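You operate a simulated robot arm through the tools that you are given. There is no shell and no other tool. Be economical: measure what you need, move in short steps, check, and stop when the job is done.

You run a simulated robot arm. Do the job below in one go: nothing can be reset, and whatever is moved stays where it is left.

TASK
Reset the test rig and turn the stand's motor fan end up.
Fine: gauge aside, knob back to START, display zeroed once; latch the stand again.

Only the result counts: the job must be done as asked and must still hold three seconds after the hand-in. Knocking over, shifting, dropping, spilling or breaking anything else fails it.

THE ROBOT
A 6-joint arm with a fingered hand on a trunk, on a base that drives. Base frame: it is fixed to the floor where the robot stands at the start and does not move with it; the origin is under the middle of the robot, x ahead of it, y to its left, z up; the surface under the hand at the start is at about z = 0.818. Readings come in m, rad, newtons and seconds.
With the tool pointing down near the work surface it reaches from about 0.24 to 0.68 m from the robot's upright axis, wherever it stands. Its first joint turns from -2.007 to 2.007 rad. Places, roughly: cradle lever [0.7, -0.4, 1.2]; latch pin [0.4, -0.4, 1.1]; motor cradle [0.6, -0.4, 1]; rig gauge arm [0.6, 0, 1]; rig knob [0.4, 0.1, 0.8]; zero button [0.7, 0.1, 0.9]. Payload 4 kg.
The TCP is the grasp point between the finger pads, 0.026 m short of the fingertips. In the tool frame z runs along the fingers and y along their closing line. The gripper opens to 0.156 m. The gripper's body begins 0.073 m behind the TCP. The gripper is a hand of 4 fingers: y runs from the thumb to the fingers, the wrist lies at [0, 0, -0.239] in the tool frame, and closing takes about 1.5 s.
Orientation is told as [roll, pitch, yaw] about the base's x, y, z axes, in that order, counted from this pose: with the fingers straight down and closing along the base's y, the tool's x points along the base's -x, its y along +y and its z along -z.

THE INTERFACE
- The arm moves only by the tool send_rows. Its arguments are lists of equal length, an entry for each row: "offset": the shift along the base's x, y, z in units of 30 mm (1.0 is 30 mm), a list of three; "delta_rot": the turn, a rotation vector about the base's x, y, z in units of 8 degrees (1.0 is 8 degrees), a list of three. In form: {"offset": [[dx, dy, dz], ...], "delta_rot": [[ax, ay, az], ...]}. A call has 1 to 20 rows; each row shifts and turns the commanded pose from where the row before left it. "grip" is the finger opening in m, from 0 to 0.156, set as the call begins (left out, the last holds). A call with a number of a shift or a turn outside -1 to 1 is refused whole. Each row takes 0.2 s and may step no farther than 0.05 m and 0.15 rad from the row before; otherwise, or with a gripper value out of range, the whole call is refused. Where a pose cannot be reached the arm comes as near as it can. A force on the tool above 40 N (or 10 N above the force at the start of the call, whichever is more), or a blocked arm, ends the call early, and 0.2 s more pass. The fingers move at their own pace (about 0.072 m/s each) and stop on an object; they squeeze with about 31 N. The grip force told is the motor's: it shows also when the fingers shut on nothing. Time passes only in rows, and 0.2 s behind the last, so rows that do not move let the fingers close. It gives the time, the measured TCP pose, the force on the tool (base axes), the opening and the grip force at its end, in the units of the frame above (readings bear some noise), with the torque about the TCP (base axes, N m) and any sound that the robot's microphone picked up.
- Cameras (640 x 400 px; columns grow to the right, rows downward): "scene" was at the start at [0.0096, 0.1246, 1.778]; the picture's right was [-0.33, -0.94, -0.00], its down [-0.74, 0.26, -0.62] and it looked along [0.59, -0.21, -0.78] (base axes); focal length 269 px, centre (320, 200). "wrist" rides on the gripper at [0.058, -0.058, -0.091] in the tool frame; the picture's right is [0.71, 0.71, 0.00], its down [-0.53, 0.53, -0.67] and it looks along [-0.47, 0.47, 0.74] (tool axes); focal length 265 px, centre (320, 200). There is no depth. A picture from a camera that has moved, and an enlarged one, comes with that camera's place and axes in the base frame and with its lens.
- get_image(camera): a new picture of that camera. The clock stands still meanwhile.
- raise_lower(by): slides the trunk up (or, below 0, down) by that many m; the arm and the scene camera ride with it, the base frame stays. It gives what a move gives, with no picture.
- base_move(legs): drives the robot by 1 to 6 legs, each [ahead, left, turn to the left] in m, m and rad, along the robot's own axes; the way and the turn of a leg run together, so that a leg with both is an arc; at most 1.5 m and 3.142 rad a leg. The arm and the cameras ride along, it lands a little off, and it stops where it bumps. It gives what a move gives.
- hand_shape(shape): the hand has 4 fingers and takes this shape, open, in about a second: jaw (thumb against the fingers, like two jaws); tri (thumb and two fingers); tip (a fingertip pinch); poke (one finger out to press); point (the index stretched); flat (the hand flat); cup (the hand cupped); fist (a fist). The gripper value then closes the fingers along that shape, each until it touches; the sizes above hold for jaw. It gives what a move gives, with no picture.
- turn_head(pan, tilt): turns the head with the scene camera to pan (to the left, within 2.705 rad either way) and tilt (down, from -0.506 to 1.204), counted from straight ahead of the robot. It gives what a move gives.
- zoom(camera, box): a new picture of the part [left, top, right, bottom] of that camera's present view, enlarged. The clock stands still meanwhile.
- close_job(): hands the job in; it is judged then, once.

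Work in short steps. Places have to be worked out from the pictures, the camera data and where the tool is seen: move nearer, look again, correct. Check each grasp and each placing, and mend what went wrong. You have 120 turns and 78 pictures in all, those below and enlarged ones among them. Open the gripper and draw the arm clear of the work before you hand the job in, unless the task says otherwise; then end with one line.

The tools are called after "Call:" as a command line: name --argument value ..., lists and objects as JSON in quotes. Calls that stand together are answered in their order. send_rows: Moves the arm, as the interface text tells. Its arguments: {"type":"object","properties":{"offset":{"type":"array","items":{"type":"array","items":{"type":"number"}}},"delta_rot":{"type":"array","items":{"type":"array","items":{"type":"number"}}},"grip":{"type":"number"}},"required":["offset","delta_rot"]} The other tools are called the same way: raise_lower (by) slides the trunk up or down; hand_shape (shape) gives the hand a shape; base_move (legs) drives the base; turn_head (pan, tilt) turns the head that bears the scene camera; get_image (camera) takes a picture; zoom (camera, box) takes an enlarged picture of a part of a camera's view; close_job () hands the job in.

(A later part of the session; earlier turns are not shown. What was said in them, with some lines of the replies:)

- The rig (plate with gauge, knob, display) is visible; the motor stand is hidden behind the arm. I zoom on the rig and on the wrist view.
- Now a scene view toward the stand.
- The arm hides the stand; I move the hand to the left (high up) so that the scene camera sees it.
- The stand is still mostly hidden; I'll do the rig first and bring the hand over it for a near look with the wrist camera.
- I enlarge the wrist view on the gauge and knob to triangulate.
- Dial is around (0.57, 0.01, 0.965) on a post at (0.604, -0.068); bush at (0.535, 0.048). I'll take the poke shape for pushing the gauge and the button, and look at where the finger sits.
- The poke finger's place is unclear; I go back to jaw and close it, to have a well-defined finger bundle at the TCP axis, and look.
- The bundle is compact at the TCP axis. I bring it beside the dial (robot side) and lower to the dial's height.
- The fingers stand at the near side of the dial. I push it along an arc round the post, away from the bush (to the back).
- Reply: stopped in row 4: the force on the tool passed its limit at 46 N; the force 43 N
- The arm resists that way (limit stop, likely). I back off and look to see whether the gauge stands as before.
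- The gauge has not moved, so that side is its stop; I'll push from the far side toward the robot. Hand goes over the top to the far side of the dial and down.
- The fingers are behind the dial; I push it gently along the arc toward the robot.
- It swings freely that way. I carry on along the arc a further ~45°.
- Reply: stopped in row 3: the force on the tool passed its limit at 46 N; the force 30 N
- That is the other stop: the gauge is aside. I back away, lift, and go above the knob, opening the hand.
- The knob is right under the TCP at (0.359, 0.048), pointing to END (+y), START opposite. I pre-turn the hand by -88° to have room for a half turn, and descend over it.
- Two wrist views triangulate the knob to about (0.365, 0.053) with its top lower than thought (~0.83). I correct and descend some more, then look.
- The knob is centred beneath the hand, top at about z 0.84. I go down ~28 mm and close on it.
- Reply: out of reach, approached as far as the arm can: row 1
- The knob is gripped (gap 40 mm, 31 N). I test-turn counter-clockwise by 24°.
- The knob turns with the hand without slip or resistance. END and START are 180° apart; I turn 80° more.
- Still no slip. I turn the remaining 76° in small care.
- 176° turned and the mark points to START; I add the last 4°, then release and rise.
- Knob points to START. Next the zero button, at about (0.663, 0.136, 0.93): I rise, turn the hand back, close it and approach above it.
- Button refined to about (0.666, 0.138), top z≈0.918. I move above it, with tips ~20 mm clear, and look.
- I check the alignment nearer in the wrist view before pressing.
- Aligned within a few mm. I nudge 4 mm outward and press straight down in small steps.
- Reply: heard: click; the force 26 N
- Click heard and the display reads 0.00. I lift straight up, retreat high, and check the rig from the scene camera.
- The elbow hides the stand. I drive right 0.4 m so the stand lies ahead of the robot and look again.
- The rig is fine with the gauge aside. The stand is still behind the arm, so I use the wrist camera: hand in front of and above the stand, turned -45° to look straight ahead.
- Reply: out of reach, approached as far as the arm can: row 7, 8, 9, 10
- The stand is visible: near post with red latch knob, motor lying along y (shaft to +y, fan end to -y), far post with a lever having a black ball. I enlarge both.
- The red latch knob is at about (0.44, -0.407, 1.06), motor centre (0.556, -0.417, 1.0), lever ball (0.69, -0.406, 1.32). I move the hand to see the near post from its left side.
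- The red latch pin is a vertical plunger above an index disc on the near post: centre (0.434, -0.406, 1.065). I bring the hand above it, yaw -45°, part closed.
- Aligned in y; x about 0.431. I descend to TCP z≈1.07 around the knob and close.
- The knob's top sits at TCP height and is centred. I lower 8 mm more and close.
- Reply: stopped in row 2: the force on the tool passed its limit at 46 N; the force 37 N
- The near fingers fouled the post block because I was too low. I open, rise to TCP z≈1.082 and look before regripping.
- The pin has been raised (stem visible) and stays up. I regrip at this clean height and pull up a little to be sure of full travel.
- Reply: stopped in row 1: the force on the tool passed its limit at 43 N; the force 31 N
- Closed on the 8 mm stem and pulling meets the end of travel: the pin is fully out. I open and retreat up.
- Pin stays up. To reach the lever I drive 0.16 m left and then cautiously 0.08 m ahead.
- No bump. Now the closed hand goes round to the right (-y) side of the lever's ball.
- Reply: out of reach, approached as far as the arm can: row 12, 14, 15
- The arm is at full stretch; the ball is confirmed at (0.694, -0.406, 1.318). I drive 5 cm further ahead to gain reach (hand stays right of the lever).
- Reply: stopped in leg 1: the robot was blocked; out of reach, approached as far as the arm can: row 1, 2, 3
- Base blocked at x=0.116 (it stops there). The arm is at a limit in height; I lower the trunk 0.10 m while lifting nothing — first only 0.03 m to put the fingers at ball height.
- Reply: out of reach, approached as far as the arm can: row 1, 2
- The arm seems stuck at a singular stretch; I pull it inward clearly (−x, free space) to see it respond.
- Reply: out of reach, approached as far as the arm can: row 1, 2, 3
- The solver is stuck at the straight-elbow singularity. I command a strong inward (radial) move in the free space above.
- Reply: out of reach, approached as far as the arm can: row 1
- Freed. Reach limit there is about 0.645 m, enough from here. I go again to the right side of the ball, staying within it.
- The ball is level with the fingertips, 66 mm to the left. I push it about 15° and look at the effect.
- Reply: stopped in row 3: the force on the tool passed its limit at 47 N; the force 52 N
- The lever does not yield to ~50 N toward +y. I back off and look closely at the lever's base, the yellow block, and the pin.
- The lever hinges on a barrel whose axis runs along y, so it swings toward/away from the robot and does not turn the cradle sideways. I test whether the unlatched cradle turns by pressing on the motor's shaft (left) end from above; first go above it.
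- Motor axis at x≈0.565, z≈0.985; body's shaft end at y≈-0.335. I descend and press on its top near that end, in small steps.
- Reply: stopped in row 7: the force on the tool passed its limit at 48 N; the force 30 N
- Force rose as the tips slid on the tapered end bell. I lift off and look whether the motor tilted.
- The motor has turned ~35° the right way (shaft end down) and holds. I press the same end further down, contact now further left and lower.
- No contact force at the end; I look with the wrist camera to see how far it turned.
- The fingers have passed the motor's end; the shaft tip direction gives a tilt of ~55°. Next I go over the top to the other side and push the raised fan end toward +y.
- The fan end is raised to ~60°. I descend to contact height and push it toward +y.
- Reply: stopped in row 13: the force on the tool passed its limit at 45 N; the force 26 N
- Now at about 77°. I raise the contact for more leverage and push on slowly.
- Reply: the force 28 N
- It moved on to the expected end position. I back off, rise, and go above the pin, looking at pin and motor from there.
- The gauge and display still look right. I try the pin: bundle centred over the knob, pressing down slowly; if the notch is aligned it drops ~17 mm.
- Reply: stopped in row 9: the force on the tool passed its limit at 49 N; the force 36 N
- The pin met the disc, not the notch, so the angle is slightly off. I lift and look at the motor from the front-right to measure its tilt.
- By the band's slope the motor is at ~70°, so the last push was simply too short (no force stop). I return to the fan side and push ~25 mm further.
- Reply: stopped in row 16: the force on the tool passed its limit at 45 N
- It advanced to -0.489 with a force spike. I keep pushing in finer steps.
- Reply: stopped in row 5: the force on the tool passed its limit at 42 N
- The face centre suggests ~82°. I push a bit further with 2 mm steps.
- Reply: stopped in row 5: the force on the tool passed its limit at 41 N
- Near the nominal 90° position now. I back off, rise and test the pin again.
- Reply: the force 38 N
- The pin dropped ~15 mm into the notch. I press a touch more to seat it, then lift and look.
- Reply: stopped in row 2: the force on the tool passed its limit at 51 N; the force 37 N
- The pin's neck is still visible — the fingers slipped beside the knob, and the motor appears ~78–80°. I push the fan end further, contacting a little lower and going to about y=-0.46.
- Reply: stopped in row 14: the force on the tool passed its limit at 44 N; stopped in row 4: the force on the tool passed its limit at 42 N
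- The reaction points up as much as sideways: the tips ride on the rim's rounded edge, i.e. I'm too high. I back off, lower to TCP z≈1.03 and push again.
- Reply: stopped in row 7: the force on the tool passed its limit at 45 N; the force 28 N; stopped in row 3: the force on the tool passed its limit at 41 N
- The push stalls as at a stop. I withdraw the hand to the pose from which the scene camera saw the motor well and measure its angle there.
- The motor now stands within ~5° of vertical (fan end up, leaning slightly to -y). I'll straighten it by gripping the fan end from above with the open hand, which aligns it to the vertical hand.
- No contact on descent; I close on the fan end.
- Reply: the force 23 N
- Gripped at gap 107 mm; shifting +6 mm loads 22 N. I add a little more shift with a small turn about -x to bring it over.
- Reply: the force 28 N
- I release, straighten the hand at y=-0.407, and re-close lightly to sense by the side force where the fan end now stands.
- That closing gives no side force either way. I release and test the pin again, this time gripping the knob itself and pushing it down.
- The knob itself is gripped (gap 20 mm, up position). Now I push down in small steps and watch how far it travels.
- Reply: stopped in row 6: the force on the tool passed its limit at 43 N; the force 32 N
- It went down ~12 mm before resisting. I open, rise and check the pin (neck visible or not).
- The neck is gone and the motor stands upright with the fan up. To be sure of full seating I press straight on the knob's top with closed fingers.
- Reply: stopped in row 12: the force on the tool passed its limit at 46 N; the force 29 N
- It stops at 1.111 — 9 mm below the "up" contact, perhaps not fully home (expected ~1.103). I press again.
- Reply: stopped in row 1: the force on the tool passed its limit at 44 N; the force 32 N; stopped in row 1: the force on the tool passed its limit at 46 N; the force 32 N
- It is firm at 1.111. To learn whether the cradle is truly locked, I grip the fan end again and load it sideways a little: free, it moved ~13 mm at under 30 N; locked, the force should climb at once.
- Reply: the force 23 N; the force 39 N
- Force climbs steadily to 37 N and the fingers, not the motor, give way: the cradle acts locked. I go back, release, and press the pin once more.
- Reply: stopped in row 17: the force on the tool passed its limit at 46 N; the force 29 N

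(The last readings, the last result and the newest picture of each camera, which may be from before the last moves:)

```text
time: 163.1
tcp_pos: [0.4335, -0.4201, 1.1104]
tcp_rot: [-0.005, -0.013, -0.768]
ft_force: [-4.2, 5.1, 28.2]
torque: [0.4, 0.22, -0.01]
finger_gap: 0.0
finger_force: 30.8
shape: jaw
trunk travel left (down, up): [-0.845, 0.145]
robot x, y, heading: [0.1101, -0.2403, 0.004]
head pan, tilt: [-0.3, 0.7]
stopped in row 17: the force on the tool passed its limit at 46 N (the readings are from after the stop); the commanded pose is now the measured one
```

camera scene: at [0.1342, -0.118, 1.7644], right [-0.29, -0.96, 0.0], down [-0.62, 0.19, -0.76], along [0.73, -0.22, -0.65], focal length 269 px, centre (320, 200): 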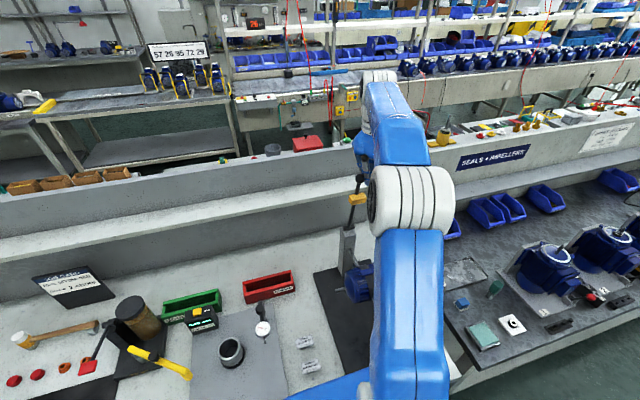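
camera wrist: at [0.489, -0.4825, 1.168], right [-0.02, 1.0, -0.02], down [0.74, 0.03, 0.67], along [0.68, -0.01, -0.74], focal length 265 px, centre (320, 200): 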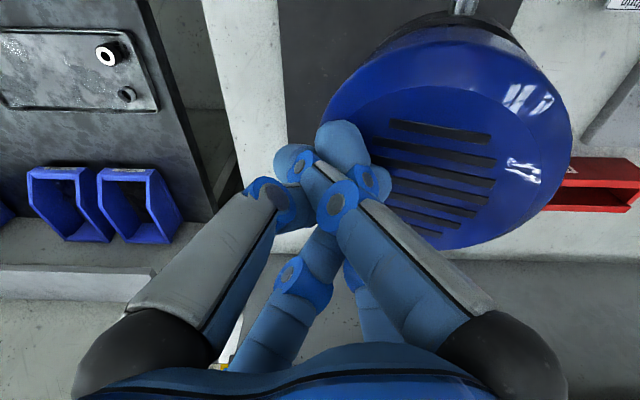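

Same firm height. I use the last picture for a direct comparison with the initial latched view: open hand around the knob at the same pose (TCP 0.430, -0.408, 1.0745).

Call:
send_rows --offset '[[0, 0, 0.7], [0, 0, 1], [-0.1, 0.4, 0.5]]' --delta_rot '[[0, 0.13, 0], [0, 0, 0], [0, 0, 0]]'

Call:
send_rows --offset '[[0, 0, 0], [0, 0, 0], [0, 0, 0], [0, 0, 0], [0, 0, -1], [0, 0, -1], [0, 0, -1], [0, 0, -0.4]]' --delta_rot '[[0, 0, 0], [0, 0, 0], [0, 0, 0], [0, 0, 0], [0, 0, 0], [0, 0, 0], [0, 0, 0], [0, 0, 0]]' --grip 0.08

Call:
get_image --camera "wrist"

```text
time: 163.8
tcp_pos: [0.4318, -0.4089, 1.1764]
tcp_rot: [-0.02, 0.005, -0.768]
ft_force: [-0.4, -0.2, 0.0]
torque: [0.02, 0.0, 0.0]
finger_gap: 0.0
finger_force: 30.5
shape: jaw
trunk travel left (down, up): [-0.845, 0.145]
robot x, y, heading: [0.1098, -0.241, 0.002]
head pan, tilt: [-0.3, 0.7]
```

```text
time: 165.7
tcp_pos: [0.4309, -0.4081, 1.0721]
tcp_rot: [-0.018, 0.003, -0.769]
ft_force: [0.0, 0.8, 0.2]
torque: [-0.03, 0.02, 0.04]
finger_gap: 0.0799
finger_force: 0.0
shape: jaw
trunk travel left (down, up): [-0.845, 0.145]
robot x, y, heading: [0.1107, -0.242, 0.003]
head pan, tilt: [-0.3, 0.7]
```

```text
0 pictures are left
camera wrist: at [0.3498, -0.4093, 1.1636], right [-0.02, 1.0, -0.01], down [0.75, 0.02, 0.66], along [0.66, 0.0, -0.75], focal length 265 px, centre (320, 200)
```

wrist: 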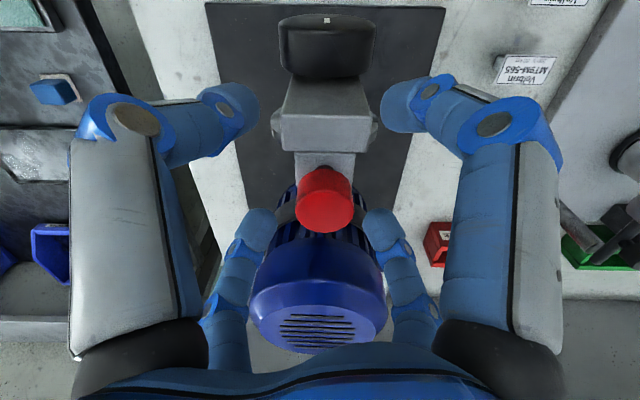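

The view matches the initial latched one (knob top at the same row, no neck): the pin is home, motor upright with fan up. I open and draw the arm clear.

Call:
send_rows --offset '[[0, 0, 0], [0, 0, 0], [0, 0, 1], [0, 0, 1], [0, 0, 1], [0, 0, 1], [0, 0, 1], [0, 0, 1], [0, 0, 1], [0, 0, 1]]' --delta_rot '[[0, 0, 0], [0, 0, 0], [0, 0, 0], [0, 0, 0], [0, 0, 0], [0, 0, 0], [0, 0, 0], [0, 0, 0], [0, 0, 0], [0, 0, 0]]' --grip 0.12

Call:
base_move --legs '[[-0.1, 0, 0]]'

```text
time: 167.8
tcp_pos: [0.4307, -0.4054, 1.3124]
tcp_rot: [-0.02, 0.004, -0.77]
ft_force: [-0.3, 0.5, 0.3]
torque: [0.01, 0.0, -0.01]
finger_gap: 0.1197
finger_force: 0.0
shape: jaw
trunk travel left (down, up): [-0.845, 0.145]
robot x, y, heading: [0.1143, -0.2378, 0.003]
head pan, tilt: [-0.3, 0.7]
```

```text
time: 169.8
tcp_pos: [0.3328, -0.4082, 1.3119]
tcp_rot: [-0.019, 0.005, -0.771]
ft_force: [0.2, 0.1, -0.1]
torque: [-0.02, 0.0, 0.01]
finger_gap: 0.1194
finger_force: 0.0
shape: jaw
trunk travel left (down, up): [-0.845, 0.145]
robot x, y, heading: [0.0106, -0.24, 0.0]
head pan, tilt: [-0.3, 0.7]
```

The arm is clear, the hand open, everything stands as asked; I hand in.

Call:
close_job

```text
The job is handed in.
```

The job is handed in: the gauge is swung aside, the knob is at START, the display was zeroed once and read 0.00 mm, and the motor stands fan end up. The latch pin is pushed back in; by the pictures it sits as it did at the start. While moving in to reach the stand, the base stopped once against something I did not identify; I saw nothing shifted or knocked over.
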